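You operate a simulated robot arm through the tools that you are given. There is no shell and no other tool. Be economical: measure what you need, move in short steps, check, and stop when the job is done.

Carry out the task below with a simulated robot arm. There is one attempt and no reset: what you move stays moved.

## Task
Fetch the white round brush from the top of the white table and stand it on the door end of the wooden table. Then take the glue bottle that says "Fast" from the top of the white table and put it on top of the white cards. Then take the roll on the top of the white table and put it away on the lower shelf of the wooden table. The order counts. Set down upright: round brush, glue bottle.

It is judged by the outcome, as a careful person would: the job done as asked, and still so three seconds after it is handed in. It fails if anything else is knocked over, pushed out of place, dropped, spilled or broken.

## Robot
A 7-joint arm with a two-finger gripper on a trunk, on a base that drives. Base frame: it is fixed to the floor where the robot stands at the start and does not move with it; the origin is under the middle of the robot, x ahead of it, y to its left, z up. Lengths are in cm, angles in degrees, forces in N, time in s.
With the tool pointing down near the work surface it reaches from about 32 to 76 cm from the robot's upright axis, wherever it stands. Its first joint turns from -166.0 to 166.0 degrees. Places, roughly: door end of the wooden table [-110, -90, 90]; lower shelf of the wooden table [-120, -30, 30]. Payload 1.71 kg.
The TCP is the grasp point between the finger pads, 2 cm short of the fingertips. In the tool frame z runs along the fingers and y along their closing line. The gripper opens to 9.6 cm. The gripper's body begins 11.3 cm behind the TCP.
Orientation is told as [roll, pitch, yaw] about the base's x, y, z axes, in that order, counted from this pose: with the fingers straight down and closing along the base's y, the tool's x points along the base's -x, its y along +y and its z along -z.

## Interface
- The arm moves only by the tool send_rows. Its argument "rows" is a list of rows, each an object (a shift or turn left out is 0, a gripper value left out holds the last) with "linear": the shift along the base's x, y, z in units of 20 mm (1.0 is 20 mm), a list of three; "dr": the turn, a rotation vector about the base's x, y, z in units of 4 degrees (1.0 is 4 degrees), a list of three. In form: [{"linear": [dx, dy, dz], "dr": [rx, ry, rz]}, ...]. A call has 1 to 20 rows; each row shifts and turns the commanded pose from where the row before left it. "claw" is the finger opening in mm, from 0 to 96, set as the call begins (left out, the last holds). A call with a number of a shift or a turn outside -1 to 1 is refused whole. A row lasts 0.2 s, in which the tool goes at most 5 cm and 8.6 degrees; a call with a longer step from one row to the next is refused whole, and so is a gripper value outside its range. A pose out of reach is approached as far as the arm can. The call stops where the force on the tool passes 40 N (or 10 N more than at its start, if that is more) or the arm is blocked; 0.2 s more then pass. Each finger travels about 15.3 cm/s and halts on what it meets, pressing with about 33 N; the grip force reading is that of the motor and also rises with nothing between the fingers. The clock runs only during rows and for 0.2 s after the last one: add rows that do not move to give the fingers time. It gives the time, the measured TCP pose, the force on the tool (base axes), the opening and the grip force at its end, in the units of the frame above (readings bear some noise), with the torque about the TCP (base axes, N m) and any sound that the robot's microphone picked up.
- Cameras (640 x 400 px; columns grow to the right, rows downward): "scene" is now at [0.66, 9.44, 156.38]; the picture's right is [-0.82, -0.57, 0.01], its down [-0.48, 0.67, -0.57] and it looks along [0.32, -0.47, -0.82] (base axes); focal length 214 px, centre (320, 200). "wrist" rides on the gripper at [6.6, 1.4, -14.5] in the tool frame; the picture's right is [-0.21, 0.98, 0.00], its down [-0.88, -0.18, -0.44] and it looks along [-0.43, -0.09, 0.90] (tool axes); focal length 275 px, centre (320, 200). There is no depth. A picture from a camera that has moved, and an enlarged one, comes with that camera's place and axes in the base frame and with its lens.
- capture(camera): a new picture of that camera. It takes no simulated time.
- slide_trunk(by): slides the trunk up (or, below 0, down) by that many cm; the arm and the scene camera ride with it, the base frame stays. It gives what a move gives, with no picture.
- drive_base(legs): drives the robot by 1 to 6 legs, each [ahead, turn to the left] in cm and degrees, along the robot's own axes; the way and the turn of a leg run together, so that a leg with both is an arc; at most 150 cm and 180 degrees a leg. The arm and the cameras ride along, it lands a little off, and it stops where it bumps. It gives what a move gives.
- turn_head(pan, tilt): turns the head with the scene camera to pan (to the left, within 155 degrees either way) and tilt (down, from -29 to 69), counted from straight ahead of the robot. It gives what a move gives.
- zoom(camera, box): a new picture of the part [left, top, right, bottom] of that camera's present view, enlarged. It takes no simulated time.
- job_done(): hands the job in; it is judged then, once.

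Work in short steps. Places have to be worked out from the pictures, the camera data and where the tool is seen: move nearer, look again, correct. Check each grasp and each placing, and mend what went wrong. You have 165 turns and 128 pictures in all, those below and enlarged ones among them. Open the gripper and draw the arm clear of the work before you hand the job in, unless the task says otherwise; then end with one line.

The tools are called after ">>>" by a JSON object that holds its "name" and its "arguments". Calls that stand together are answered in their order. send_rows: Moves the arm, as the interface text tells. Its arguments: {"type":"object","properties":{"rows":{"type":"array","items":{"type":"object","properties":{"linear":{"type":"array","items":{"type":"number"}},"dr":{"type":"array","items":{"type":"number"}}}}},"claw":{"type":"number"}},"required":["rows"]} The other tools are called the same way: slide_trunk (by) slides the trunk up or down; drive_base (legs) drives the base; turn_head (pan, tilt) turns the head that bears the scene camera; capture (camera) takes a picture; zoom (camera, box) takes an enlarged picture of a part of a camera's view; job_done () hands the job in.

At the start:

```text
t: 0.0
ee_pos: [26.82, -33.54, 123.59]
orientation: [0.1, 0.0, 0.0]
contact_force: [0.6, 0.9, -0.2]
moment: [-0.04, 0.03, 0.05]
gripper_width: 9.6
finger_force: 0.0
trunk travel left (down, up): [-17.5, 21.1]
robot x, y, heading: [0.25, 0.0, 0.1]
head pan, tilt: [-54.9, 54.7]
```

scene: 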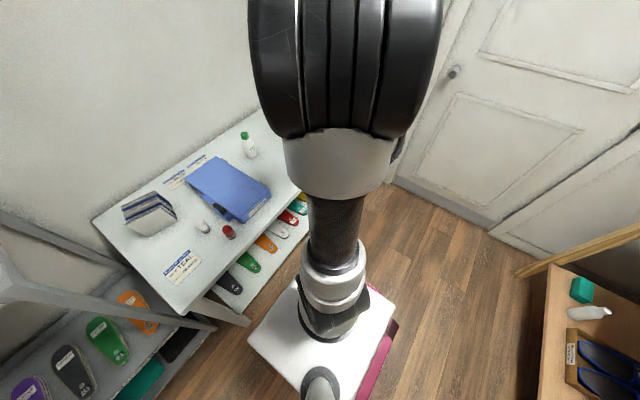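
wrist: 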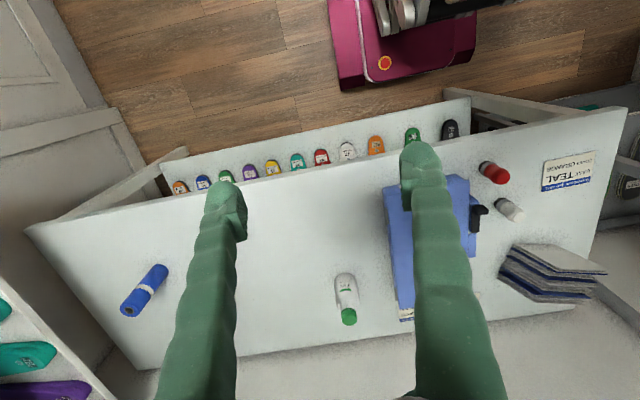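

The white table stands ahead of the robot and the wooden table is behind on the right. I'll look closer at the objects first.

>>> {"name": "zoom", "arguments": {"camera": "wrist", "box": [380, 110, 640, 320]}}

>>> {"name": "zoom", "arguments": {"camera": "scene", "box": [100, 110, 310, 310]}}

>>> {"name": "zoom", "arguments": {"camera": "wrist", "box": [100, 220, 400, 360]}}

```text
1.90 times, centred on (510, 215) of wrist
camera zoom: at [20.28, -32.26, 138.03], right [0.21, 0.98, 0.0], down [0.88, -0.18, 0.44], along [0.43, -0.09, -0.9], focal length 524 px, centre (-42, 171)
```

zoom: 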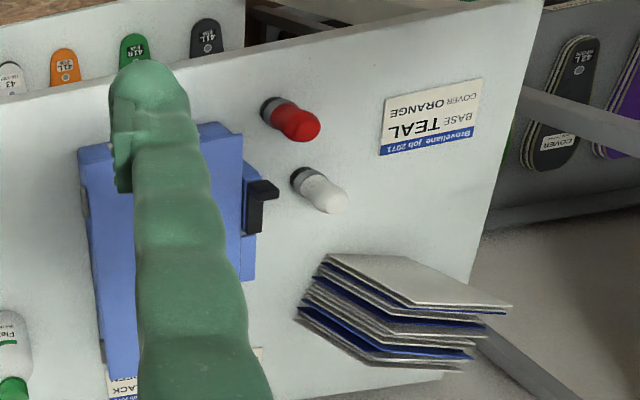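

```text
2.00 times, centred on (205, 210) of scene
camera zoom: at [0.66, 9.44, 156.38], right [-0.82, -0.57, 0.01], down [-0.48, 0.67, -0.57], along [0.32, -0.47, -0.82], focal length 429 px, centre (550, 180)
```

zoom: 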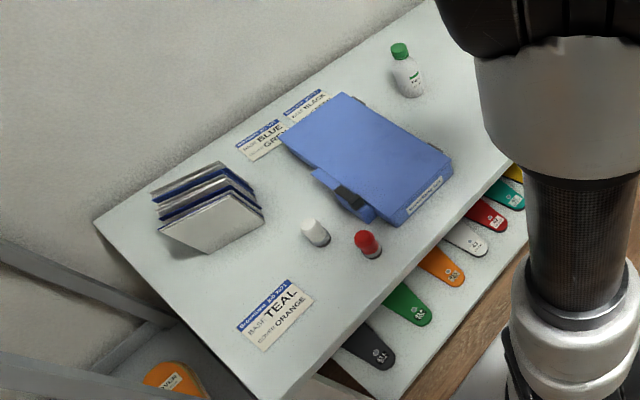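

```text
2.13 times, centred on (250, 290) of wrist
camera zoom: at [20.28, -32.26, 138.03], right [0.21, 0.98, 0.0], down [0.88, -0.18, 0.44], along [0.43, -0.09, -0.9], focal length 587 px, centre (469, 8)
```

zoom: 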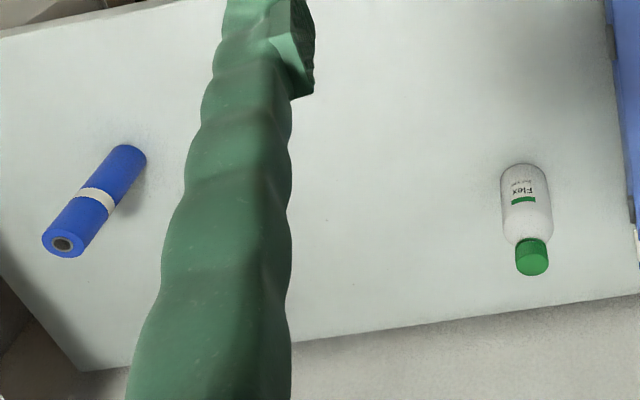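

Only a "Flex" bottle is visible so far, so I'll look for "Fast". I'll pan the head to see the table's other parts and the wooden table.

>>> {"name": "turn_head", "arguments": {"pan": -150, "tilt": 35}}

>>> {"name": "capture", "arguments": {"camera": "scene"}}

>>> {"name": "turn_head", "arguments": {"pan": -15, "tilt": 40}}

>>> {"name": "capture", "arguments": {"camera": "scene"}}

>>> {"name": "turn_head", "arguments": {"pan": 60, "tilt": 40}}

>>> {"name": "capture", "arguments": {"camera": "scene"}}

```text
t: 1.7
ee_pos: [24.97, -33.58, 123.95]
orientation: [0.0, -0.9, 0.0]
contact_force: [-0.4, 0.3, 0.6]
moment: [-0.02, -0.02, 0.03]
gripper_width: 9.6
finger_force: 0.0
trunk travel left (down, up): [-17.5, 21.1]
robot x, y, heading: [-0.24, 0.17, 0.2]
head pan, tilt: [-150.0, 35.0]
```

```text
122 pictures are left
camera scene: at [-11.07, 10.96, 159.37], right [-0.5, 0.87, 0.01], down [0.48, 0.29, -0.83], along [-0.72, -0.41, -0.56], focal length 214 px, centre (320, 200)
```

scene: 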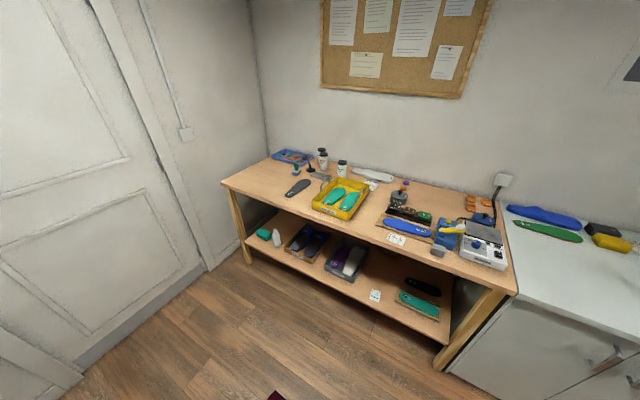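

```text
t: 3.9
ee_pos: [24.92, -33.74, 123.9]
orientation: [0.0, -0.9, 0.1]
contact_force: [0.2, 0.2, -1.3]
moment: [-0.01, 0.02, 0.02]
gripper_width: 9.61
finger_force: 0.0
trunk travel left (down, up): [-17.5, 21.1]
robot x, y, heading: [0.34, -0.1, 0.0]
head pan, tilt: [-15.0, 40.0]
```

```text
121 pictures are left
camera scene: at [4.73, 13.16, 158.35], right [-0.26, -0.97, 0.0], down [-0.63, 0.17, -0.76], along [0.73, -0.2, -0.65], focal length 214 px, centre (320, 200)
```

scene: 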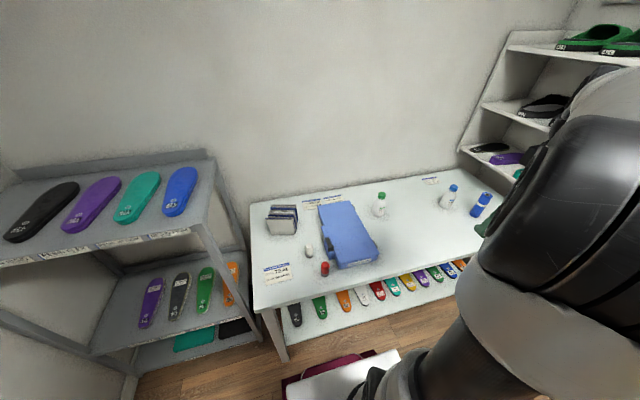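

```text
t: 5.3
ee_pos: [24.9, -33.59, 124.08]
orientation: [0.1, -1.0, 0.0]
contact_force: [-0.4, 0.5, 0.9]
moment: [-0.01, -0.04, -0.02]
gripper_width: 9.62
finger_force: 0.1
trunk travel left (down, up): [-17.5, 21.1]
robot x, y, heading: [-0.33, -0.17, -0.0]
head pan, tilt: [60.0, 40.0]
```

```text
120 pictures are left
camera scene: at [0.78, 22.73, 158.41], right [0.87, -0.5, -0.01], down [-0.33, -0.56, -0.76], along [0.37, 0.66, -0.65], focal length 214 px, centre (320, 200)
```

scene: 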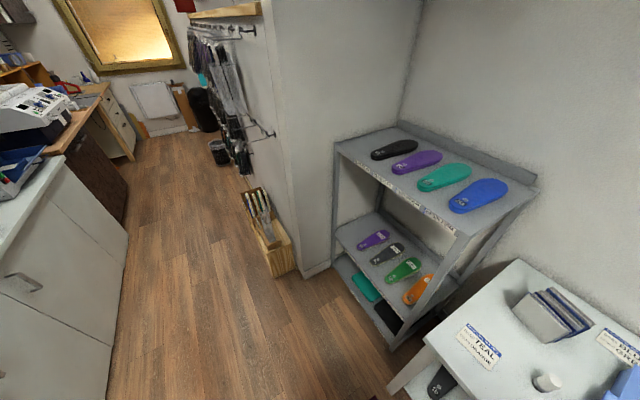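

A blue-capped bottle was hidden behind the finger. I'll zoom on it, on the card stack, and on the wooden table.

>>> {"name": "turn_head", "arguments": {"pan": -20, "tilt": 40}}

>>> {"name": "zoom", "arguments": {"camera": "scene", "box": [330, 150, 490, 250]}}

>>> {"name": "zoom", "arguments": {"camera": "scene", "box": [200, 170, 360, 290]}}

>>> {"name": "turn_head", "arguments": {"pan": -150, "tilt": 35}}

>>> {"name": "zoom", "arguments": {"camera": "scene", "box": [210, 140, 370, 240]}}

>>> {"name": "zoom", "arguments": {"camera": "scene", "box": [360, 160, 520, 270]}}

>>> {"name": "zoom", "arguments": {"camera": "scene", "box": [230, 210, 470, 360]}}

```text
t: 6.9
ee_pos: [24.84, -33.67, 123.92]
orientation: [0.0, -0.9, -0.1]
contact_force: [0.9, -0.2, 0.5]
moment: [-0.02, -0.04, 0.01]
gripper_width: 9.59
finger_force: 0.2
trunk travel left (down, up): [-17.5, 21.1]
robot x, y, heading: [0.03, -0.35, -0.0]
head pan, tilt: [-20.0, 40.0]
```

```text
4.00 times, centred on (410, 200) of scene
camera zoom: at [4.52, 12.47, 158.35], right [-0.34, -0.94, 0.01], down [-0.62, 0.22, -0.76], along [0.71, -0.26, -0.65], focal length 858 px, centre (-40, 200)
```

zoom: 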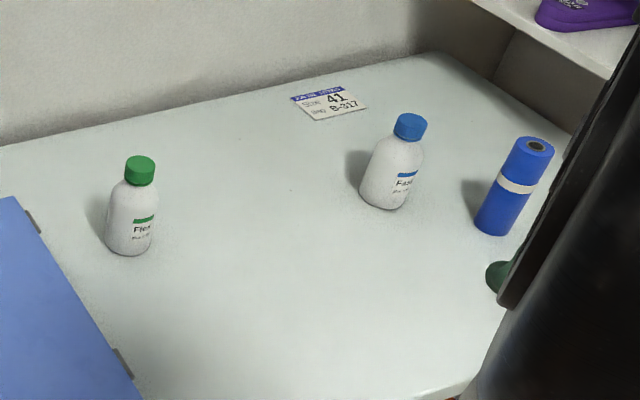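

```text
3.33 times, centred on (280, 230) of scene
camera zoom: at [4.52, 12.47, 158.35], right [-0.34, -0.94, 0.01], down [-0.62, 0.22, -0.76], along [0.71, -0.26, -0.65], focal length 715 px, centre (453, 100)
```

zoom: 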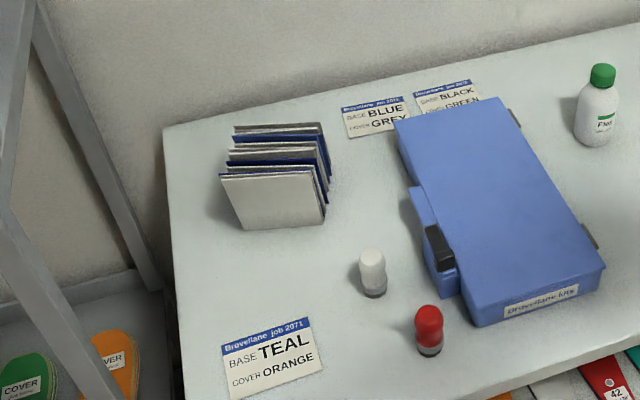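

```text
t: 9.0
ee_pos: [25.06, -33.53, 123.99]
orientation: [0.0, -0.9, 0.0]
contact_force: [0.5, 0.5, 0.8]
moment: [0.01, -0.01, 0.01]
gripper_width: 9.6
finger_force: 0.1
trunk travel left (down, up): [-17.5, 21.1]
robot x, y, heading: [0.19, 0.42, -0.0]
head pan, tilt: [-150.0, 35.0]
```

```text
4.00 times, centred on (290, 190) of scene
camera zoom: at [-11.09, 10.96, 159.36], right [-0.5, 0.87, 0.01], down [0.48, 0.29, -0.83], along [-0.72, -0.41, -0.56], focal length 858 px, centre (440, 240)
```

zoom: 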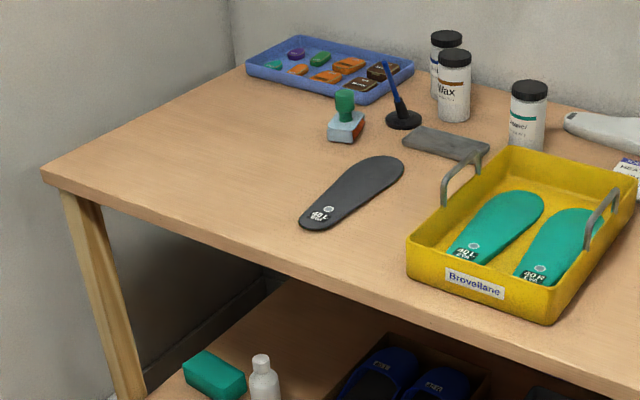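

```text
3.64 times, centred on (440, 215) of scene
camera zoom: at [-11.09, 10.96, 159.36], right [-0.5, 0.87, 0.01], down [0.48, 0.29, -0.83], along [-0.72, -0.41, -0.56], focal length 780 px, centre (-116, 146)
```

zoom: 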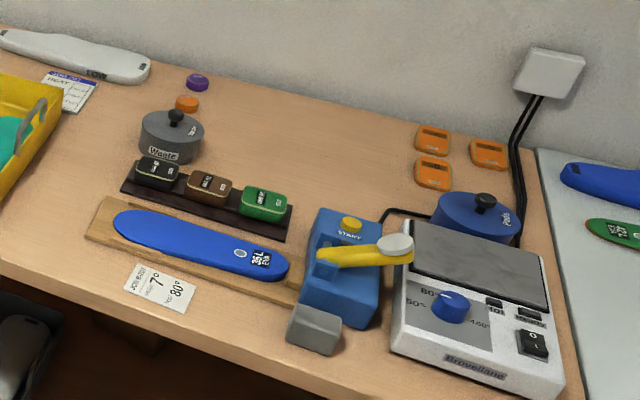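

```text
2.67 times, centred on (350, 285) of scene
camera zoom: at [-11.09, 10.96, 159.36], right [-0.5, 0.87, 0.01], down [0.48, 0.29, -0.83], along [-0.72, -0.41, -0.56], focal length 572 px, centre (240, -27)
```

zoom: 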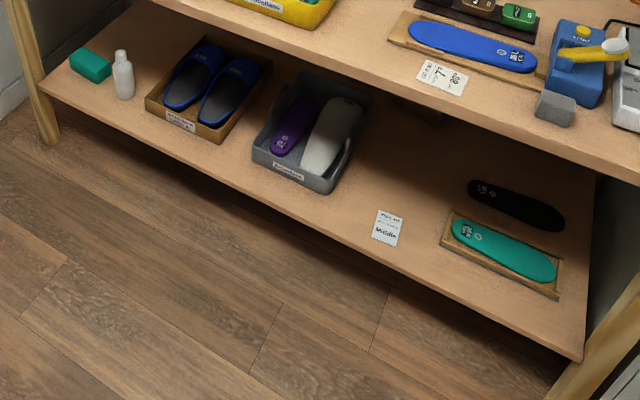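

The blue-capped bottle says "Fast", the roll is the blue one, and the brush is the white knob near [58, 3]. I'll bring the wrist camera above that end of the table to view the brush and the card stack.

>>> {"name": "send_rows", "arguments": {"rows": [{"linear": [0.4, 1, 0]}, {"linear": [0.4, 1, 0]}, {"linear": [0.4, 1, 0]}, {"linear": [0.4, 1, 0]}, {"linear": [0.4, 1, 0]}, {"linear": [0.4, 1, 0]}, {"linear": [0.4, 1, 0]}, {"linear": [0.4, 1, 0]}, {"linear": [0.4, 1, 0]}, {"linear": [0.4, 1, 0]}, {"linear": [0.4, 1, 0]}, {"linear": [0.4, 1, 0]}, {"linear": [0.4, 1, 0]}, {"linear": [0.4, 1, 0]}, {"linear": [0.4, 1, 0]}, {"linear": [0.4, 1, 0]}, {"linear": [0.4, 1, 0]}, {"linear": [0.4, 1, 0]}, {"linear": [0.4, 1, 0]}, {"linear": [0.4, 1, 0]}]}}

>>> {"name": "capture", "arguments": {"camera": "wrist"}}

```text
t: 13.2
ee_pos: [41.07, 6.43, 124.13]
orientation: [0.0, -0.8, 0.0]
contact_force: [-0.1, -0.4, -0.4]
moment: [0.0, 0.01, -0.01]
gripper_width: 9.59
finger_force: 0.1
trunk travel left (down, up): [-17.5, 21.1]
robot x, y, heading: [-0.18, 0.26, -0.1]
head pan, tilt: [-150.0, 35.0]
```

```text
114 pictures are left
camera wrist: at [34.17, 7.82, 138.5], right [0.21, 0.98, 0.0], down [0.87, -0.18, 0.46], along [0.45, -0.09, -0.89], focal length 275 px, centre (320, 200)
```

wrist: 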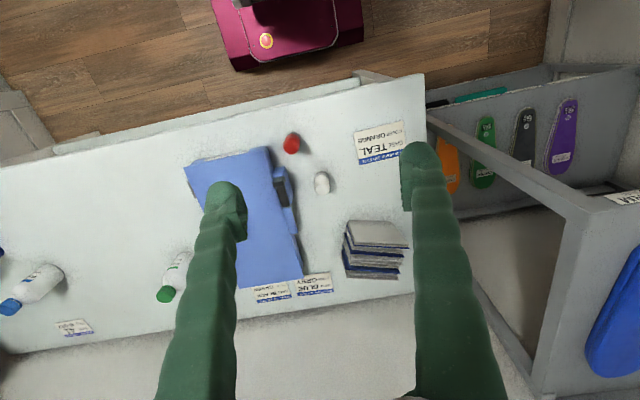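

>>> {"name": "zoom", "arguments": {"camera": "wrist", "box": [250, 100, 450, 310]}}

```text
1.90 times, centred on (350, 205) of wrist
camera zoom: at [34.17, 7.82, 138.5], right [0.21, 0.98, 0.0], down [0.87, -0.18, 0.46], along [0.45, -0.09, -0.89], focal length 524 px, centre (263, 190)
```

zoom: 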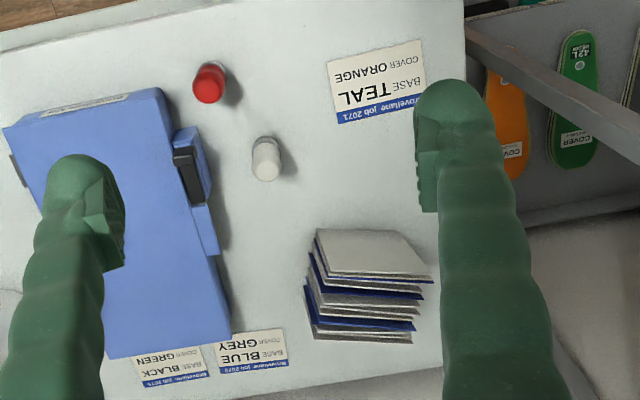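

The stack looks like upright cards; I need a nearer view to be sure. I'll move closer at a height that stays clear.

>>> {"name": "send_rows", "arguments": {"rows": [{"linear": [1, 0.2, -0.8]}, {"linear": [1, 0.2, -0.8]}, {"linear": [1, 0.2, -0.8]}, {"linear": [1, 0.2, -0.8]}, {"linear": [1, 0.2, -0.8]}, {"linear": [1, 0.2, -0.8]}, {"linear": [1, 0.2, -0.8]}, {"linear": [1, 0.2, -0.8]}, {"linear": [1, 0.2, -0.8]}]}}

>>> {"name": "capture", "arguments": {"camera": "wrist"}}

>>> {"name": "turn_head", "arguments": {"pan": 15, "tilt": 45}}

>>> {"name": "capture", "arguments": {"camera": "scene"}}

```text
t: 15.2
ee_pos: [59.05, 9.86, 109.29]
orientation: [0.0, -0.8, 0.0]
contact_force: [0.9, 0.3, -0.6]
moment: [0.03, 0.03, -0.01]
gripper_width: 9.6
finger_force: 0.0
trunk travel left (down, up): [-17.5, 21.1]
robot x, y, heading: [-0.02, -0.07, 0.1]
head pan, tilt: [-150.0, 35.0]
```

```text
112 pictures are left
camera wrist: at [52.25, 11.3, 123.79], right [0.21, 0.98, 0.0], down [0.87, -0.18, 0.46], along [0.45, -0.09, -0.89], focal length 275 px, centre (320, 200)
```

wrist: 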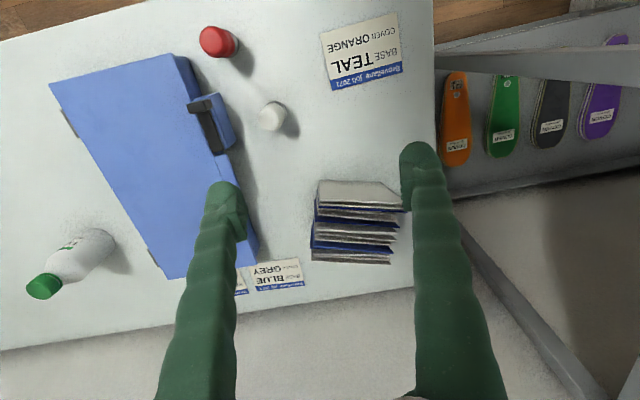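

```text
t: 17.7
ee_pos: [58.93, 9.88, 109.42]
orientation: [0.0, -0.9, 0.0]
contact_force: [0.2, -0.1, -0.1]
moment: [-0.01, -0.02, -0.01]
gripper_width: 9.61
finger_force: 0.1
trunk travel left (down, up): [-17.5, 21.1]
robot x, y, heading: [-0.1, 0.42, 0.2]
head pan, tilt: [15.0, 45.0]
```

```text
111 pictures are left
camera scene: at [4.39, 17.48, 157.63], right [0.26, -0.97, 0.0], down [-0.69, -0.18, -0.7], along [0.67, 0.18, -0.72], focal length 214 px, centre (320, 200)
```

scene: 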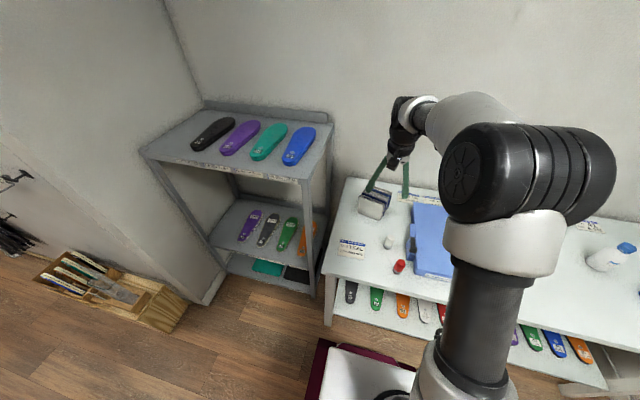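

I'll zoom in on the stack from this near view.

>>> {"name": "zoom", "arguments": {"camera": "wrist", "box": [290, 160, 420, 280]}}

>>> {"name": "zoom", "arguments": {"camera": "scene", "box": [330, 170, 430, 280]}}

```text
3.33 times, centred on (355, 220) of wrist
camera zoom: at [52.16, 11.26, 123.85], right [0.21, 0.98, 0.0], down [0.87, -0.18, 0.46], along [0.45, -0.09, -0.89], focal length 918 px, centre (203, 133)
```

zoom: 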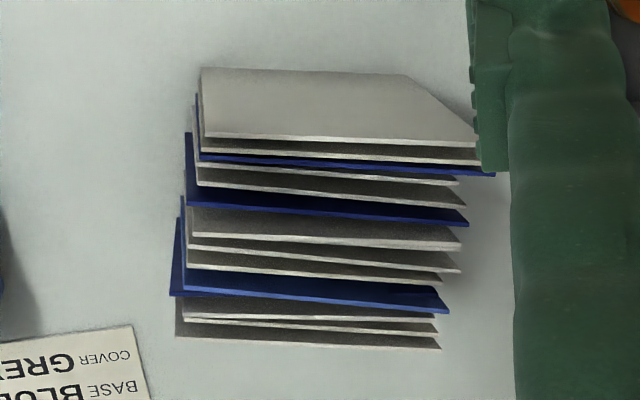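

```text
3.64 times, centred on (380, 225) of scene
camera zoom: at [4.39, 17.48, 157.63], right [0.26, -0.97, 0.0], down [-0.69, -0.18, -0.7], along [0.67, 0.18, -0.72], focal length 780 px, centre (102, 109)
```

zoom: 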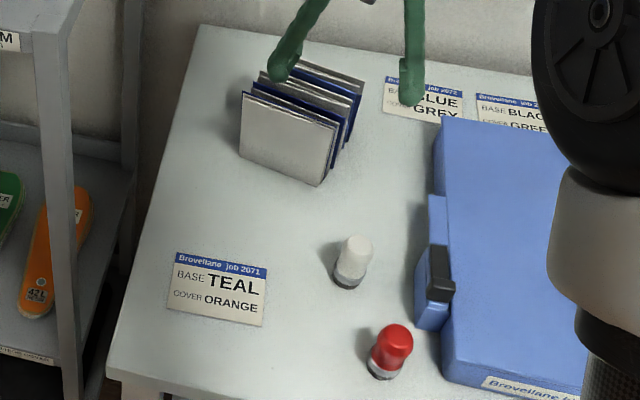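

The stack is an upright block of cards with blue dividers. I'll get the brush first: it is at about [58, 3.5], base at z≈79.5. I'll line up above it with the opening at 70 mm.

>>> {"name": "send_rows", "arguments": {"rows": [{"linear": [-0.1, -1, 0], "dr": [0, 0.2, 0]}, {"linear": [-0.15, -1, 0]}, {"linear": [-0.2, -1, 0]}, {"linear": [0, -0.2, -1]}, {"linear": [0, 0, -1]}, {"linear": [0, 0, -1]}, {"linear": [0, 0, -1]}, {"linear": [0, 0, -0.5]}], "claw": 70}}

>>> {"name": "capture", "arguments": {"camera": "wrist"}}

>>> {"name": "zoom", "arguments": {"camera": "scene", "box": [330, 170, 430, 280]}}

```text
t: 19.5
ee_pos: [58.03, 3.61, 100.31]
orientation: [0.0, 0.0, 0.0]
contact_force: [-0.6, 0.3, -0.1]
moment: [0.03, -0.02, 0.0]
gripper_width: 7.02
finger_force: 0.0
trunk travel left (down, up): [-17.5, 21.1]
robot x, y, heading: [0.15, 0.18, 0.1]
head pan, tilt: [15.0, 45.0]
```

```text
108 pictures are left
camera wrist: at [51.46, 4.94, 114.93], right [0.21, 0.98, 0.0], down [0.88, -0.18, 0.44], along [0.44, -0.09, -0.9], focal length 275 px, centre (320, 200)
```

wrist: 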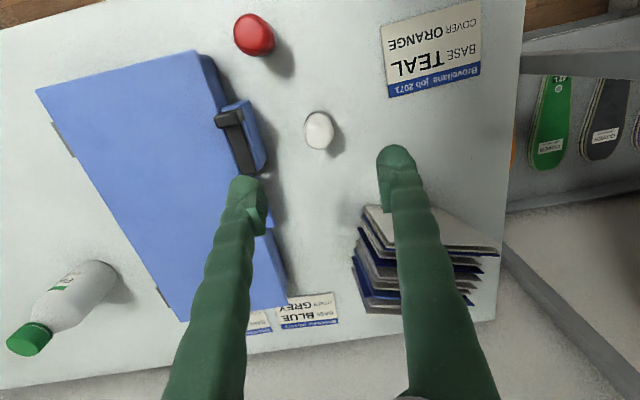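

```text
3.64 times, centred on (380, 225) of scene
camera zoom: at [4.4, 17.48, 157.63], right [0.26, -0.97, 0.0], down [-0.69, -0.18, -0.7], along [0.67, 0.18, -0.72], focal length 780 px, centre (102, 109)
```

zoom: 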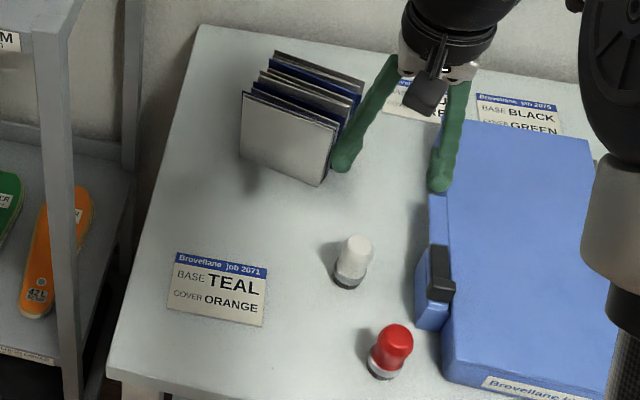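

The fingers are lined up with the brush (top near [57.8, 3.6, 86.5]). I'll descend to z≈83.8 and close.

>>> {"name": "send_rows", "arguments": {"rows": [{"linear": [-0.1, 0, -1]}, {"linear": [0, 0, -1]}, {"linear": [0, 0, -1]}, {"linear": [0, 0, -1]}, {"linear": [0, 0, -1]}, {"linear": [0, 0, -1]}, {"linear": [0, 0, -1]}, {"linear": [0, 0, -1]}, {"linear": [0, 0, -0.25]}]}}

>>> {"name": "zoom", "arguments": {"camera": "scene", "box": [330, 170, 430, 280]}}

>>> {"name": "capture", "arguments": {"camera": "wrist"}}

```text
t: 21.5
ee_pos: [57.83, 3.58, 83.91]
orientation: [0.0, 0.0, -0.1]
contact_force: [0.0, -0.7, -0.1]
moment: [0.03, -0.02, -0.01]
gripper_width: 6.99
finger_force: 0.0
trunk travel left (down, up): [-17.5, 21.1]
robot x, y, heading: [-0.39, 0.14, -0.1]
head pan, tilt: [15.0, 45.0]
```

```text
3.64 times, centred on (380, 225) of scene
camera zoom: at [4.4, 17.48, 157.63], right [0.26, -0.97, 0.0], down [-0.69, -0.18, -0.7], along [0.67, 0.18, -0.72], focal length 780 px, centre (102, 109)
```

zoom: 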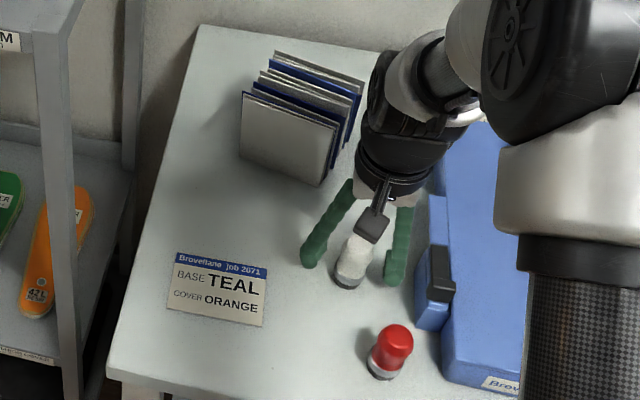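

```text
105 pictures are left
camera wrist: at [51.28, 4.94, 98.4], right [0.21, 0.98, 0.0], down [0.88, -0.18, 0.45], along [0.44, -0.09, -0.9], focal length 275 px, centre (320, 200)
```

wrist: 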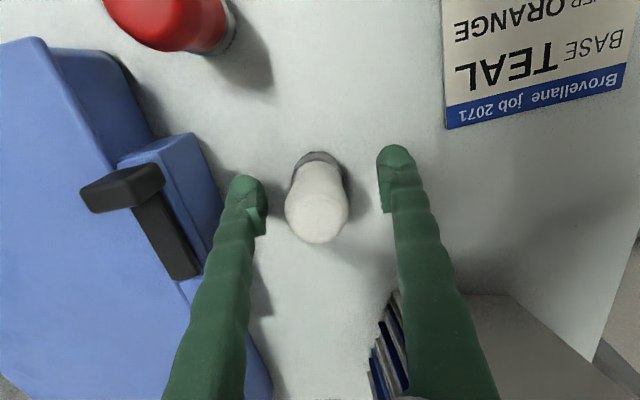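

The brush sits centred between the pads. Closing.

>>> {"name": "send_rows", "arguments": {"rows": [{}, {}, {}, {}], "claw": 0}}

>>> {"name": "send_rows", "arguments": {"rows": [{"linear": [0, 0, 0.5]}, {"linear": [0, 0, 1]}, {"linear": [0, 0, 1]}]}}

>>> {"name": "capture", "arguments": {"camera": "wrist"}}

```text
t: 22.5
ee_pos: [57.87, 3.52, 83.99]
orientation: [0.0, 0.0, 0.1]
contact_force: [0.3, 0.5, 0.0]
moment: [-0.02, 0.02, 0.01]
gripper_width: 3.25
finger_force: 32.9
trunk travel left (down, up): [-17.5, 21.1]
robot x, y, heading: [0.2, 0.2, 0.2]
head pan, tilt: [15.0, 45.0]
```

```text
t: 23.3
ee_pos: [57.72, 3.54, 89.07]
orientation: [0.0, 0.0, 0.0]
contact_force: [0.6, -0.2, -0.4]
moment: [0.0, 0.0, -0.01]
gripper_width: 3.25
finger_force: 33.0
trunk travel left (down, up): [-17.5, 21.1]
robot x, y, heading: [0.31, 0.04, 0.1]
head pan, tilt: [15.0, 45.0]
```

```text
104 pictures are left
camera wrist: at [51.23, 4.98, 103.55], right [0.21, 0.98, 0.0], down [0.88, -0.18, 0.45], along [0.44, -0.09, -0.9], focal length 275 px, centre (320, 200)
```

wrist: 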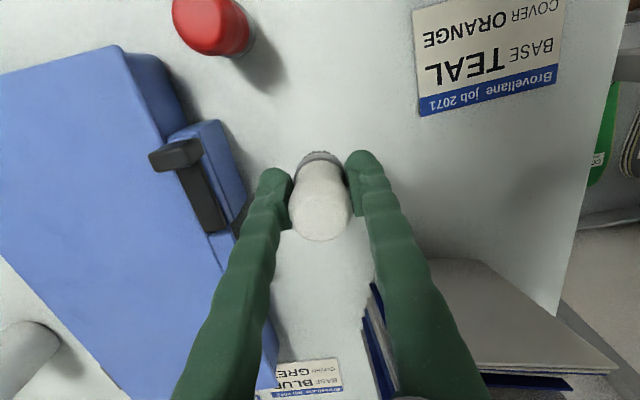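

The brush is held (3.25 cm wide). I'll raise it well up and pull the arm in before driving.

>>> {"name": "send_rows", "arguments": {"rows": [{"linear": [0, 0, 1]}, {"linear": [0, 0, 1]}, {"linear": [0, 0, 1]}, {"linear": [0, 0, 1]}, {"linear": [0, 0, 1]}, {"linear": [0, 0, 1]}, {"linear": [0, 0, 1]}, {"linear": [0, 0, 1]}, {"linear": [-0.8, -0.2, 1]}, {"linear": [-1, -0.2, 1]}, {"linear": [-1, -0.2, 1]}, {"linear": [-1, -0.2, 0.5]}, {"linear": [-1, -0.2, 0.5]}, {"linear": [-1, -0.2, 0]}, {"linear": [-1, -0.2, 0]}]}}

>>> {"name": "drive_base", "arguments": {"legs": [[0, -134], [69, 0]]}}

>>> {"name": "turn_head", "arguments": {"pan": 0, "tilt": 35}}

>>> {"name": "capture", "arguments": {"camera": "scene"}}

>>> {"name": "capture", "arguments": {"camera": "wrist"}}

```text
t: 26.5
ee_pos: [44.14, 0.87, 113.01]
orientation: [0.0, -0.1, 0.0]
contact_force: [-0.9, -0.5, -0.4]
moment: [0.04, -0.01, 0.0]
gripper_width: 3.26
finger_force: 33.4
trunk travel left (down, up): [-17.5, 21.1]
robot x, y, heading: [0.36, -0.14, 0.1]
head pan, tilt: [15.0, 45.0]
```

```text
t: 37.3
ee_pos: [-80.54, -80.04, 112.87]
orientation: [0.0, 0.0, -135.5]
contact_force: [-0.3, -0.4, -1.0]
moment: [-0.01, 0.01, -0.07]
gripper_width: 3.24
finger_force: 33.4
trunk travel left (down, up): [-17.5, 21.1]
robot x, y, heading: [-49.82, -48.19, -135.6]
head pan, tilt: [15.0, 45.0]
```

```text
t: 38.0
ee_pos: [-79.19, -78.78, 113.76]
orientation: [0.0, -1.0, -135.5]
contact_force: [-0.1, 0.0, -0.9]
moment: [0.0, 0.03, 0.01]
gripper_width: 3.25
finger_force: 32.7
trunk travel left (down, up): [-17.5, 21.1]
robot x, y, heading: [-49.62, -48.08, -135.8]
head pan, tilt: [0.0, 35.0]
```

```text
103 pictures are left
camera scene: at [-42.6, -63.25, 159.1], right [-0.7, 0.71, 0.0], down [0.42, 0.41, -0.81], along [-0.58, -0.57, -0.59], focal length 214 px, centre (320, 200)
```

scene: 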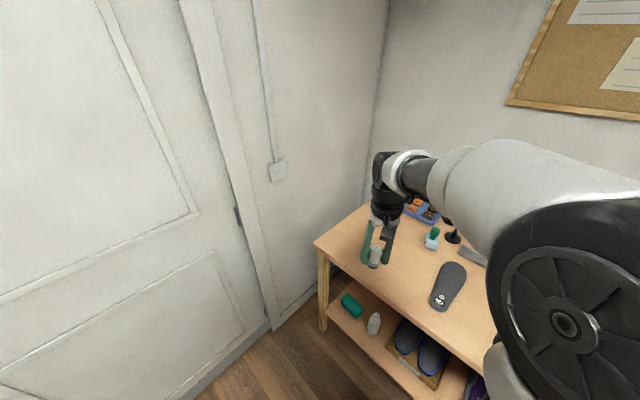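

```text
102 pictures are left
camera wrist: at [-73.37, -74.99, 128.07], right [0.54, -0.84, 0.0], down [-0.75, -0.48, 0.46], along [-0.39, -0.25, -0.89], focal length 275 px, centre (320, 200)
```

wrist: 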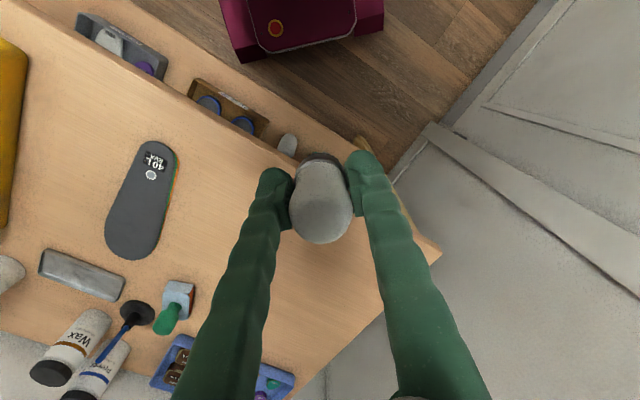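

The wooden top is at z≈87 with a clear patch around [-99, -90]. I'll move the brush over it and down to about 4 cm above the expected contact.

>>> {"name": "send_rows", "arguments": {"rows": [{"linear": [-1, -0.55, 0]}, {"linear": [-1, -0.55, 0]}, {"linear": [-1, -0.55, 0]}, {"linear": [-1, -0.55, 0]}, {"linear": [-1, -0.55, 0]}, {"linear": [-1, -0.55, 0]}, {"linear": [-1, -0.55, 0]}, {"linear": [-1, -0.55, 0]}, {"linear": [-1, -0.55, 0]}, {"linear": [-1, -0.55, 0]}, {"linear": [0, 0, -1]}, {"linear": [0, 0, -1]}, {"linear": [0, 0, -1]}, {"linear": [0, 0, -1]}, {"linear": [0, 0, -1]}, {"linear": [0, 0, -1]}, {"linear": [0, 0, -1]}, {"linear": [0, 0, -1]}, {"linear": [0, 0, -1]}]}}

>>> {"name": "zoom", "arguments": {"camera": "scene", "box": [300, 150, 480, 330]}}

>>> {"name": "capture", "arguments": {"camera": "wrist"}}

```text
t: 42.0
ee_pos: [-99.41, -89.84, 95.51]
orientation: [0.0, -0.9, -135.6]
contact_force: [-0.4, 0.2, -0.6]
moment: [-0.01, -0.04, 0.02]
gripper_width: 3.23
finger_force: 33.7
trunk travel left (down, up): [-17.5, 21.1]
robot x, y, heading: [-49.88, -48.58, -135.7]
head pan, tilt: [0.0, 35.0]
```

```text
2.22 times, centred on (390, 240) of scene
camera zoom: at [-42.78, -63.41, 159.09], right [-0.7, 0.72, 0.0], down [0.42, 0.41, -0.81], along [-0.58, -0.57, -0.59], focal length 477 px, centre (164, 111)
```

zoom: 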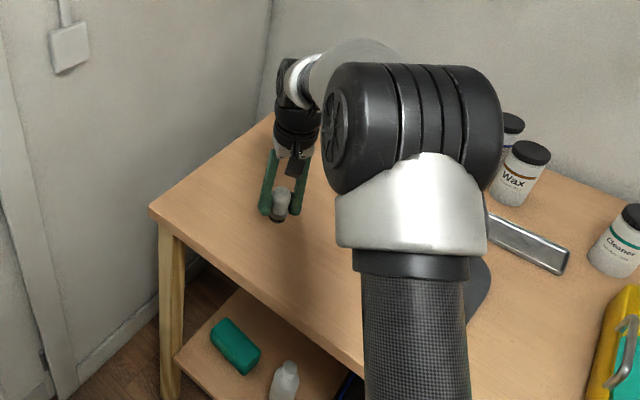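

```text
100 pictures are left
camera wrist: at [-93.6, -86.08, 109.95], right [0.54, -0.84, 0.0], down [-0.75, -0.48, 0.46], along [-0.38, -0.25, -0.89], focal length 275 px, centre (320, 200)
```

wrist: 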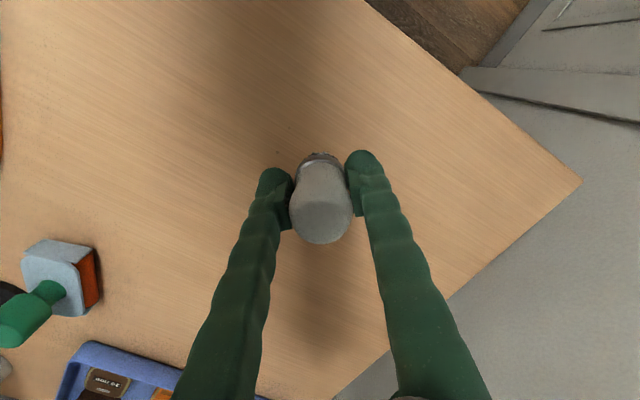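

Tilt is 0.9°; I'll correct it and lower slowly until I feel contact.

>>> {"name": "send_rows", "arguments": {"rows": [{"linear": [0, 0, -0.5], "dr": [0.16, -0.16, 0]}, {"linear": [0, 0, -0.5]}, {"linear": [0, 0, -0.3]}, {"linear": [0, 0, -0.2]}, {}]}}

>>> {"name": "send_rows", "arguments": {"rows": [{"linear": [0, 0, -0.1]}, {"linear": [0, 0, -0.1]}, {"linear": [0, 0, -0.1]}, {"linear": [0, 0, -0.1]}, {}]}}

```text
t: 43.2
ee_pos: [-99.38, -89.76, 92.65]
orientation: [0.0, 0.0, -135.5]
contact_force: [-0.9, 0.1, -0.3]
moment: [0.0, -0.02, 0.0]
gripper_width: 3.23
finger_force: 32.4
trunk travel left (down, up): [-17.5, 21.1]
robot x, y, heading: [-49.7, -48.69, -135.8]
head pan, tilt: [0.0, 35.0]
```

```text
t: 44.5
ee_pos: [-99.28, -89.83, 91.76]
orientation: [0.1, 0.0, -135.5]
contact_force: [0.9, -0.7, -0.3]
moment: [0.02, 0.02, -0.02]
gripper_width: 3.22
finger_force: 32.8
trunk travel left (down, up): [-17.5, 21.1]
robot x, y, heading: [-49.44, -48.63, -135.6]
head pan, tilt: [0.0, 35.0]
```

>>> {"name": "zoom", "arguments": {"camera": "scene", "box": [340, 180, 420, 240]}}

>>> {"name": "send_rows", "arguments": {"rows": [{"linear": [0, 0, -0.1]}, {"linear": [0, 0, -0.1]}, {"linear": [0, 0, -0.1]}, {"linear": [0, 0, -0.1]}, {}]}}

```text
6.67 times, centred on (380, 210) of scene
camera zoom: at [-42.75, -63.38, 159.09], right [-0.7, 0.72, 0.0], down [0.42, 0.41, -0.81], along [-0.58, -0.57, -0.59], focal length 1430 px, centre (-80, 133)
```

zoom: 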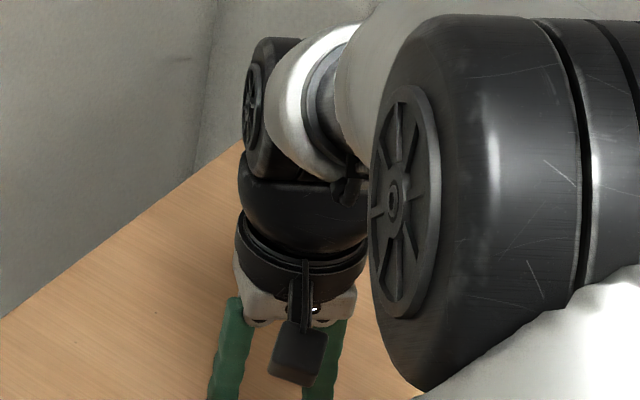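

```text
t: 45.6
ee_pos: [-99.36, -89.88, 91.03]
orientation: [0.0, -0.1, -135.5]
contact_force: [0.0, 0.0, -1.2]
moment: [-0.03, 0.02, 0.01]
gripper_width: 3.21
finger_force: 33.7
trunk travel left (down, up): [-17.5, 21.1]
robot x, y, heading: [-49.94, -48.42, -135.7]
head pan, tilt: [0.0, 35.0]
```

Nothing felt yet; continuing down in small steps.

>>> {"name": "send_rows", "arguments": {"rows": [{"linear": [0, 0, -0.1]}, {"linear": [0, 0, -0.1]}, {"linear": [0, 0, -0.1]}, {}]}}

>>> {"name": "zoom", "arguments": {"camera": "scene", "box": [340, 210, 420, 270]}}

```text
t: 46.6
ee_pos: [-99.35, -89.86, 90.3]
orientation: [0.0, 0.0, -135.5]
contact_force: [0.3, 1.0, -0.6]
moment: [0.0, -0.01, 0.02]
gripper_width: 3.22
finger_force: 32.4
trunk travel left (down, up): [-17.5, 21.1]
robot x, y, heading: [-49.76, -48.56, -135.8]
head pan, tilt: [0.0, 35.0]
```

```text
6.67 times, centred on (380, 240) of scene
camera zoom: at [-42.76, -63.38, 159.09], right [-0.7, 0.72, 0.0], down [0.42, 0.41, -0.81], along [-0.58, -0.57, -0.59], focal length 1430 px, centre (-80, -67)
```

zoom: 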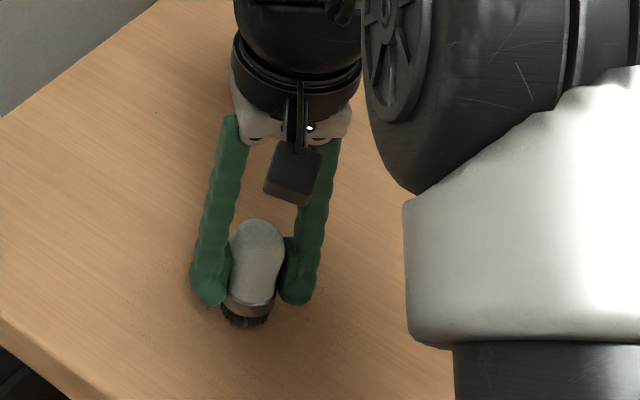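

>>> {"name": "send_rows", "arguments": {"rows": [{"linear": [0, 0, -0.1]}, {"linear": [0, 0, -0.1]}, {}]}}

>>> {"name": "send_rows", "arguments": {"rows": [{"linear": [0, 0, -0.1]}, {"linear": [0, 0, -0.1]}, {}]}}

>>> {"name": "zoom", "arguments": {"camera": "scene", "box": [340, 210, 420, 270]}}

```text
t: 47.5
ee_pos: [-99.39, -89.88, 90.04]
orientation: [0.0, -0.1, -135.5]
contact_force: [0.3, -0.2, -0.9]
moment: [-0.01, 0.02, 0.0]
gripper_width: 3.23
finger_force: 32.8
trunk travel left (down, up): [-17.5, 21.1]
robot x, y, heading: [-49.79, -48.64, -135.7]
head pan, tilt: [0.0, 35.0]
```

```text
t: 48.2
ee_pos: [-99.32, -89.9, 89.9]
orientation: [-0.1, -0.3, -135.5]
contact_force: [1.2, 1.5, 22.3]
moment: [0.05, -0.06, 0.01]
gripper_width: 3.22
finger_force: 33.1
trunk travel left (down, up): [-17.5, 21.1]
robot x, y, heading: [-49.91, -48.6, -135.5]
head pan, tilt: [0.0, 35.0]
```

```text
6.67 times, centred on (380, 240) of scene
camera zoom: at [-42.57, -63.22, 159.12], right [-0.7, 0.72, 0.0], down [0.42, 0.41, -0.81], along [-0.58, -0.57, -0.59], focal length 1430 px, centre (-80, -67)
```

zoom: 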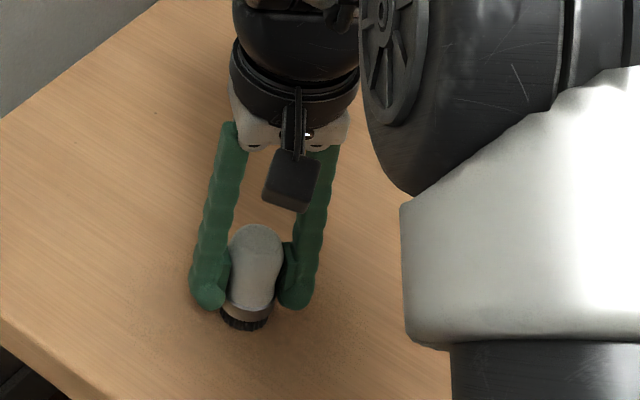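

Contact felt at 22 N. I'll ease off slightly, open gently, and check that it stands.

>>> {"name": "send_rows", "arguments": {"rows": [{"linear": [0, 0, 0.1]}, {}]}}

>>> {"name": "send_rows", "arguments": {"rows": [{}, {}, {}], "claw": 70}}

>>> {"name": "send_rows", "arguments": {"rows": [{"linear": [0, 0, 0.5]}, {"linear": [0, 0, 1]}, {"linear": [0, 0, 1]}, {"linear": [0, 0, 1]}, {"linear": [0, 0, 1]}, {"linear": [0, 0, 1]}, {"linear": [0, 0, 1]}]}}

>>> {"name": "capture", "arguments": {"camera": "wrist"}}

>>> {"name": "zoom", "arguments": {"camera": "scene", "box": [340, 180, 460, 270]}}

```text
t: 48.9
ee_pos: [-99.33, -90.0, 89.99]
orientation: [0.0, -0.1, -135.5]
contact_force: [-4.8, -2.3, 16.7]
moment: [-0.11, 0.15, 0.0]
gripper_width: 3.23
finger_force: 32.7
trunk travel left (down, up): [-17.5, 21.1]
robot x, y, heading: [-49.72, -48.33, -135.6]
head pan, tilt: [0.0, 35.0]
```

```text
t: 49.6
ee_pos: [-99.36, -89.89, 89.87]
orientation: [0.1, 0.0, -135.6]
contact_force: [-0.3, 0.7, 0.1]
moment: [0.0, -0.03, 0.01]
gripper_width: 7.03
finger_force: 0.0
trunk travel left (down, up): [-17.5, 21.1]
robot x, y, heading: [-49.37, -48.27, -135.9]
head pan, tilt: [0.0, 35.0]
```

```text
t: 51.2
ee_pos: [-99.33, -89.84, 102.84]
orientation: [0.0, 0.0, -135.4]
contact_force: [-0.5, 0.6, -0.1]
moment: [0.04, -0.06, 0.02]
gripper_width: 7.01
finger_force: 0.0
trunk travel left (down, up): [-17.5, 21.1]
robot x, y, heading: [-49.5, -48.39, -135.6]
head pan, tilt: [0.0, 35.0]
```

```text
96 pictures are left
camera wrist: at [-93.57, -86.22, 117.37], right [0.54, -0.84, 0.0], down [-0.75, -0.48, 0.44], along [-0.38, -0.24, -0.9], focal length 275 px, centre (320, 200)
```

wrist: 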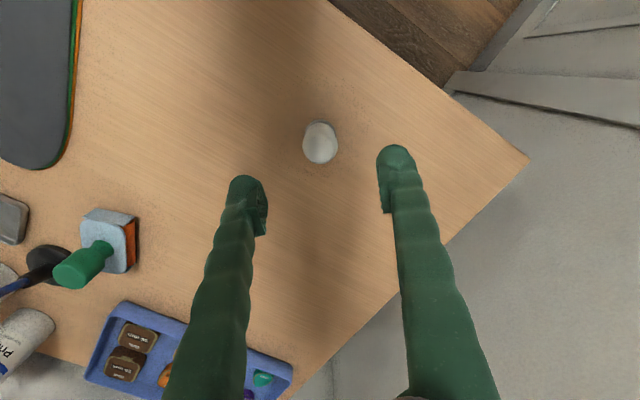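

```text
4.44 times, centred on (400, 225) of scene
camera zoom: at [-42.72, -63.36, 159.1], right [-0.7, 0.72, 0.0], down [0.42, 0.41, -0.81], along [-0.58, -0.57, -0.59], focal length 953 px, centre (-36, 89)
```

zoom: 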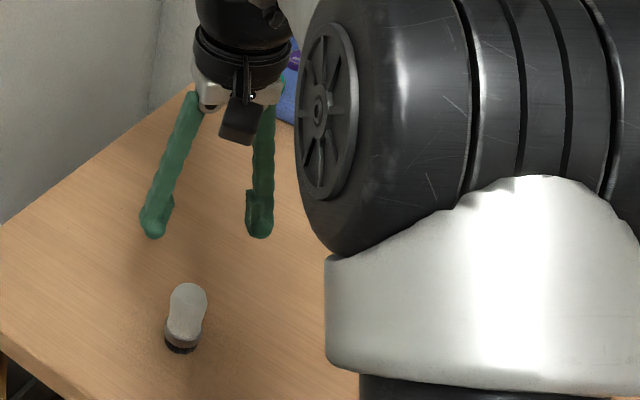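

The brush stands upright at the door end. Now I'll raise and retract, then drive to the white table facing the "Fast" bottle (≈[69, -74]).

>>> {"name": "send_rows", "arguments": {"rows": [{"linear": [0, 0, 1]}, {"linear": [0, 0, 1]}, {"linear": [0, 0, 1]}, {"linear": [0.8, 0.65, 1]}, {"linear": [0.8, 0.65, 1]}, {"linear": [0.8, 0.65, 0]}, {"linear": [0.8, 0.65, 0]}, {"linear": [0.8, 0.65, 0]}, {"linear": [0.8, 0.65, 0]}, {"linear": [0.8, 0.65, 0]}, {"linear": [0.8, 0.65, 0]}, {"linear": [0.8, 0.65, 0]}, {"linear": [0.8, 0.65, 0]}], "claw": 90}}

>>> {"name": "drive_base", "arguments": {"legs": [[0, 130.6], [55, 0]]}}

>>> {"name": "turn_head", "arguments": {"pan": -10, "tilt": 42}}

>>> {"name": "capture", "arguments": {"camera": "scene"}}

>>> {"name": "capture", "arguments": {"camera": "wrist"}}

```text
t: 54.0
ee_pos: [-83.26, -76.93, 112.9]
orientation: [0.0, 0.0, -135.5]
contact_force: [0.0, 0.2, -0.1]
moment: [0.01, 0.0, -0.01]
gripper_width: 8.98
finger_force: 0.1
trunk travel left (down, up): [-17.5, 21.1]
robot x, y, heading: [-49.52, -48.45, -135.6]
head pan, tilt: [0.0, 35.0]
```

```text
t: 63.8
ee_pos: [48.46, -62.65, 112.91]
orientation: [0.0, -0.1, -6.3]
contact_force: [0.1, 0.4, -1.1]
moment: [0.03, 0.03, -0.02]
gripper_width: 9.02
finger_force: 0.1
trunk travel left (down, up): [-17.5, 21.1]
robot x, y, heading: [4.74, -54.41, -6.1]
head pan, tilt: [0.0, 35.0]
```

```text
t: 64.5
ee_pos: [46.66, -62.38, 113.63]
orientation: [0.0, -1.0, -6.2]
contact_force: [-0.2, 0.1, 0.1]
moment: [0.0, -0.1, -0.04]
gripper_width: 9.01
finger_force: 0.0
trunk travel left (down, up): [-17.5, 21.1]
robot x, y, heading: [5.03, -54.35, -6.1]
head pan, tilt: [-10.0, 42.0]
```

```text
94 pictures are left
camera scene: at [10.97, -41.11, 158.07], right [-0.28, -0.96, 0.0], down [-0.65, 0.19, -0.73], along [0.7, -0.21, -0.68], focal length 214 px, centre (320, 200)
```

scene: 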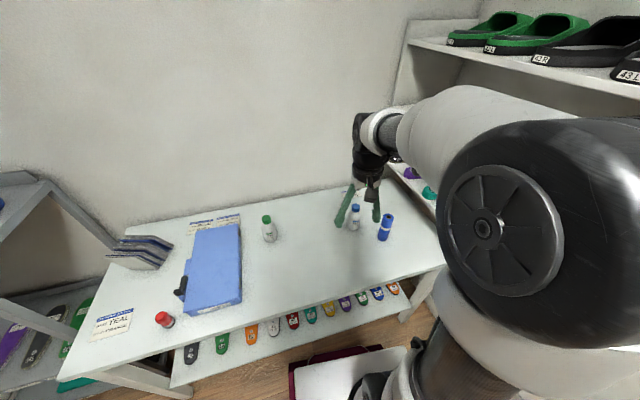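

```text
93 pictures are left
camera wrist: at [40.01, -60.27, 127.92], right [0.31, 0.95, 0.0], down [0.84, -0.28, 0.46], along [0.44, -0.14, -0.89], focal length 275 px, centre (320, 200)
```

wrist: 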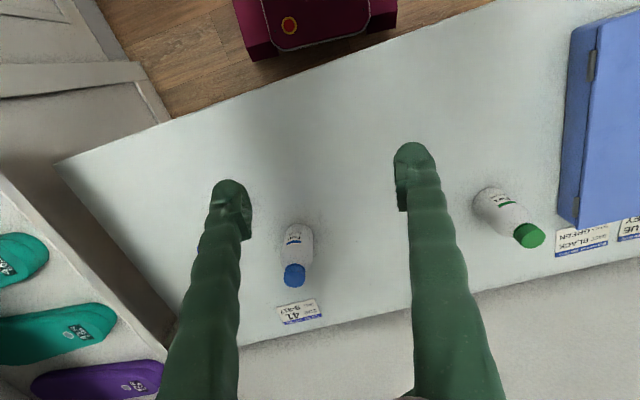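

The bottle axis is at about [68, -73.5], its cap top around z 95. I'll move above it, level the tool, and check.

>>> {"name": "send_rows", "arguments": {"rows": [{"linear": [0.97, -0.505, 0], "dr": [0.02, 0.24, 0]}, {"linear": [0.97, -0.505, 0]}, {"linear": [0.97, -0.505, 0]}, {"linear": [0.97, -0.505, 0]}, {"linear": [0.97, -0.505, 0]}, {"linear": [0.97, -0.505, 0]}, {"linear": [0.97, -0.505, 0]}, {"linear": [0.97, -0.505, 0]}, {"linear": [0.97, -0.505, 0]}, {"linear": [0.97, -0.505, 0]}, {"linear": [0.97, -0.505, 0]}, {"linear": [0, 0, -1]}, {"linear": [0, 0, -1]}]}}

>>> {"name": "capture", "arguments": {"camera": "wrist"}}

>>> {"name": "zoom", "arguments": {"camera": "scene", "box": [300, 160, 420, 260]}}

```text
t: 67.3
ee_pos: [68.24, -73.44, 109.47]
orientation: [0.0, 0.1, -6.3]
contact_force: [-0.4, 0.0, -0.4]
moment: [-0.01, 0.02, -0.01]
gripper_width: 8.99
finger_force: 0.1
trunk travel left (down, up): [-17.5, 21.1]
robot x, y, heading: [5.09, -54.22, -6.3]
head pan, tilt: [-10.0, 42.0]
```

```text
92 pictures are left
camera wrist: at [61.98, -71.39, 123.92], right [0.31, 0.95, 0.0], down [0.85, -0.28, 0.44], along [0.42, -0.14, -0.9], focal length 275 px, centre (320, 200)
```

wrist: 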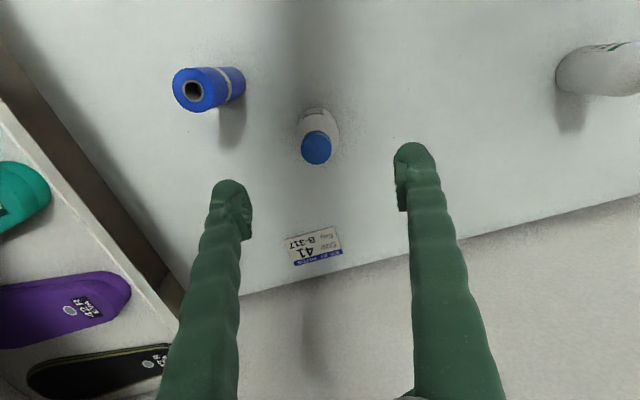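

```text
4.00 times, centred on (360, 210) of scene
camera zoom: at [11.31, -41.16, 158.05], right [-0.28, -0.96, 0.0], down [-0.66, 0.19, -0.73], along [0.7, -0.21, -0.68], focal length 858 px, centre (160, 160)
```

zoom: 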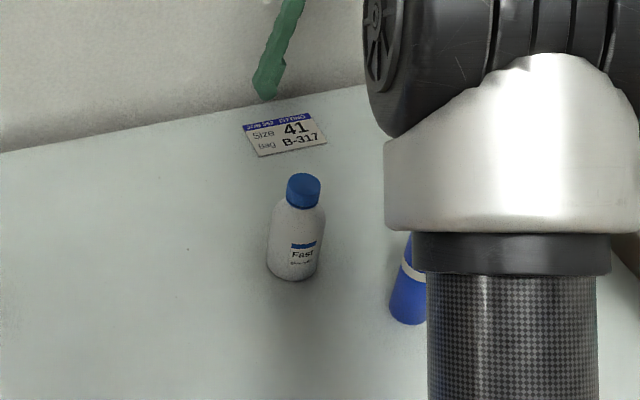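

The bottle is a bit farther: ~[69.9, -74.7]. I'll shift and lower partially, then check the alignment.

>>> {"name": "send_rows", "arguments": {"rows": [{"linear": [0.83, -0.63, 0]}, {"linear": [0, 0, -1]}, {"linear": [0, 0, -1]}, {"linear": [0, 0, -1]}, {}]}}

>>> {"name": "capture", "arguments": {"camera": "wrist"}}

>>> {"name": "zoom", "arguments": {"camera": "scene", "box": [300, 160, 420, 260]}}

```text
t: 68.5
ee_pos: [69.93, -74.72, 103.44]
orientation: [0.0, 0.1, -6.2]
contact_force: [0.1, 1.0, -0.2]
moment: [-0.01, -0.02, -0.02]
gripper_width: 8.99
finger_force: 0.1
trunk travel left (down, up): [-17.5, 21.1]
robot x, y, heading: [5.1, -54.45, -6.3]
head pan, tilt: [-10.0, 42.0]
```

```text
90 pictures are left
camera wrist: at [63.5, -72.59, 117.91], right [0.31, 0.95, 0.0], down [0.85, -0.28, 0.44], along [0.42, -0.14, -0.9], focal length 275 px, centre (320, 200)
```

wrist: 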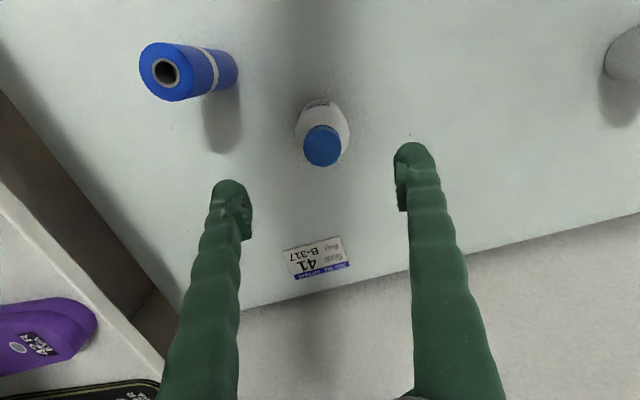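

```text
4.00 times, centred on (360, 210) of scene
camera zoom: at [11.26, -41.15, 158.05], right [-0.28, -0.96, 0.0], down [-0.65, 0.19, -0.73], along [0.7, -0.21, -0.68], focal length 858 px, centre (160, 160)
```

zoom: 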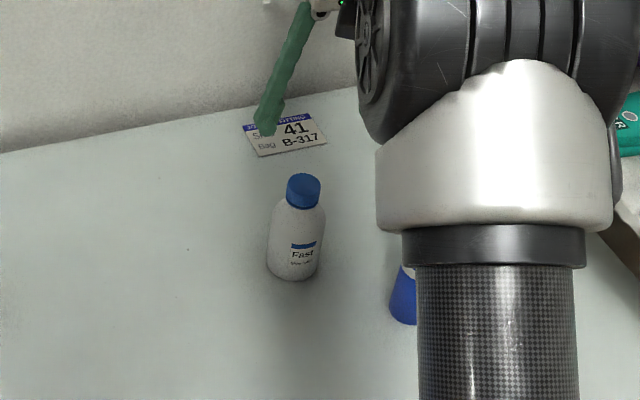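

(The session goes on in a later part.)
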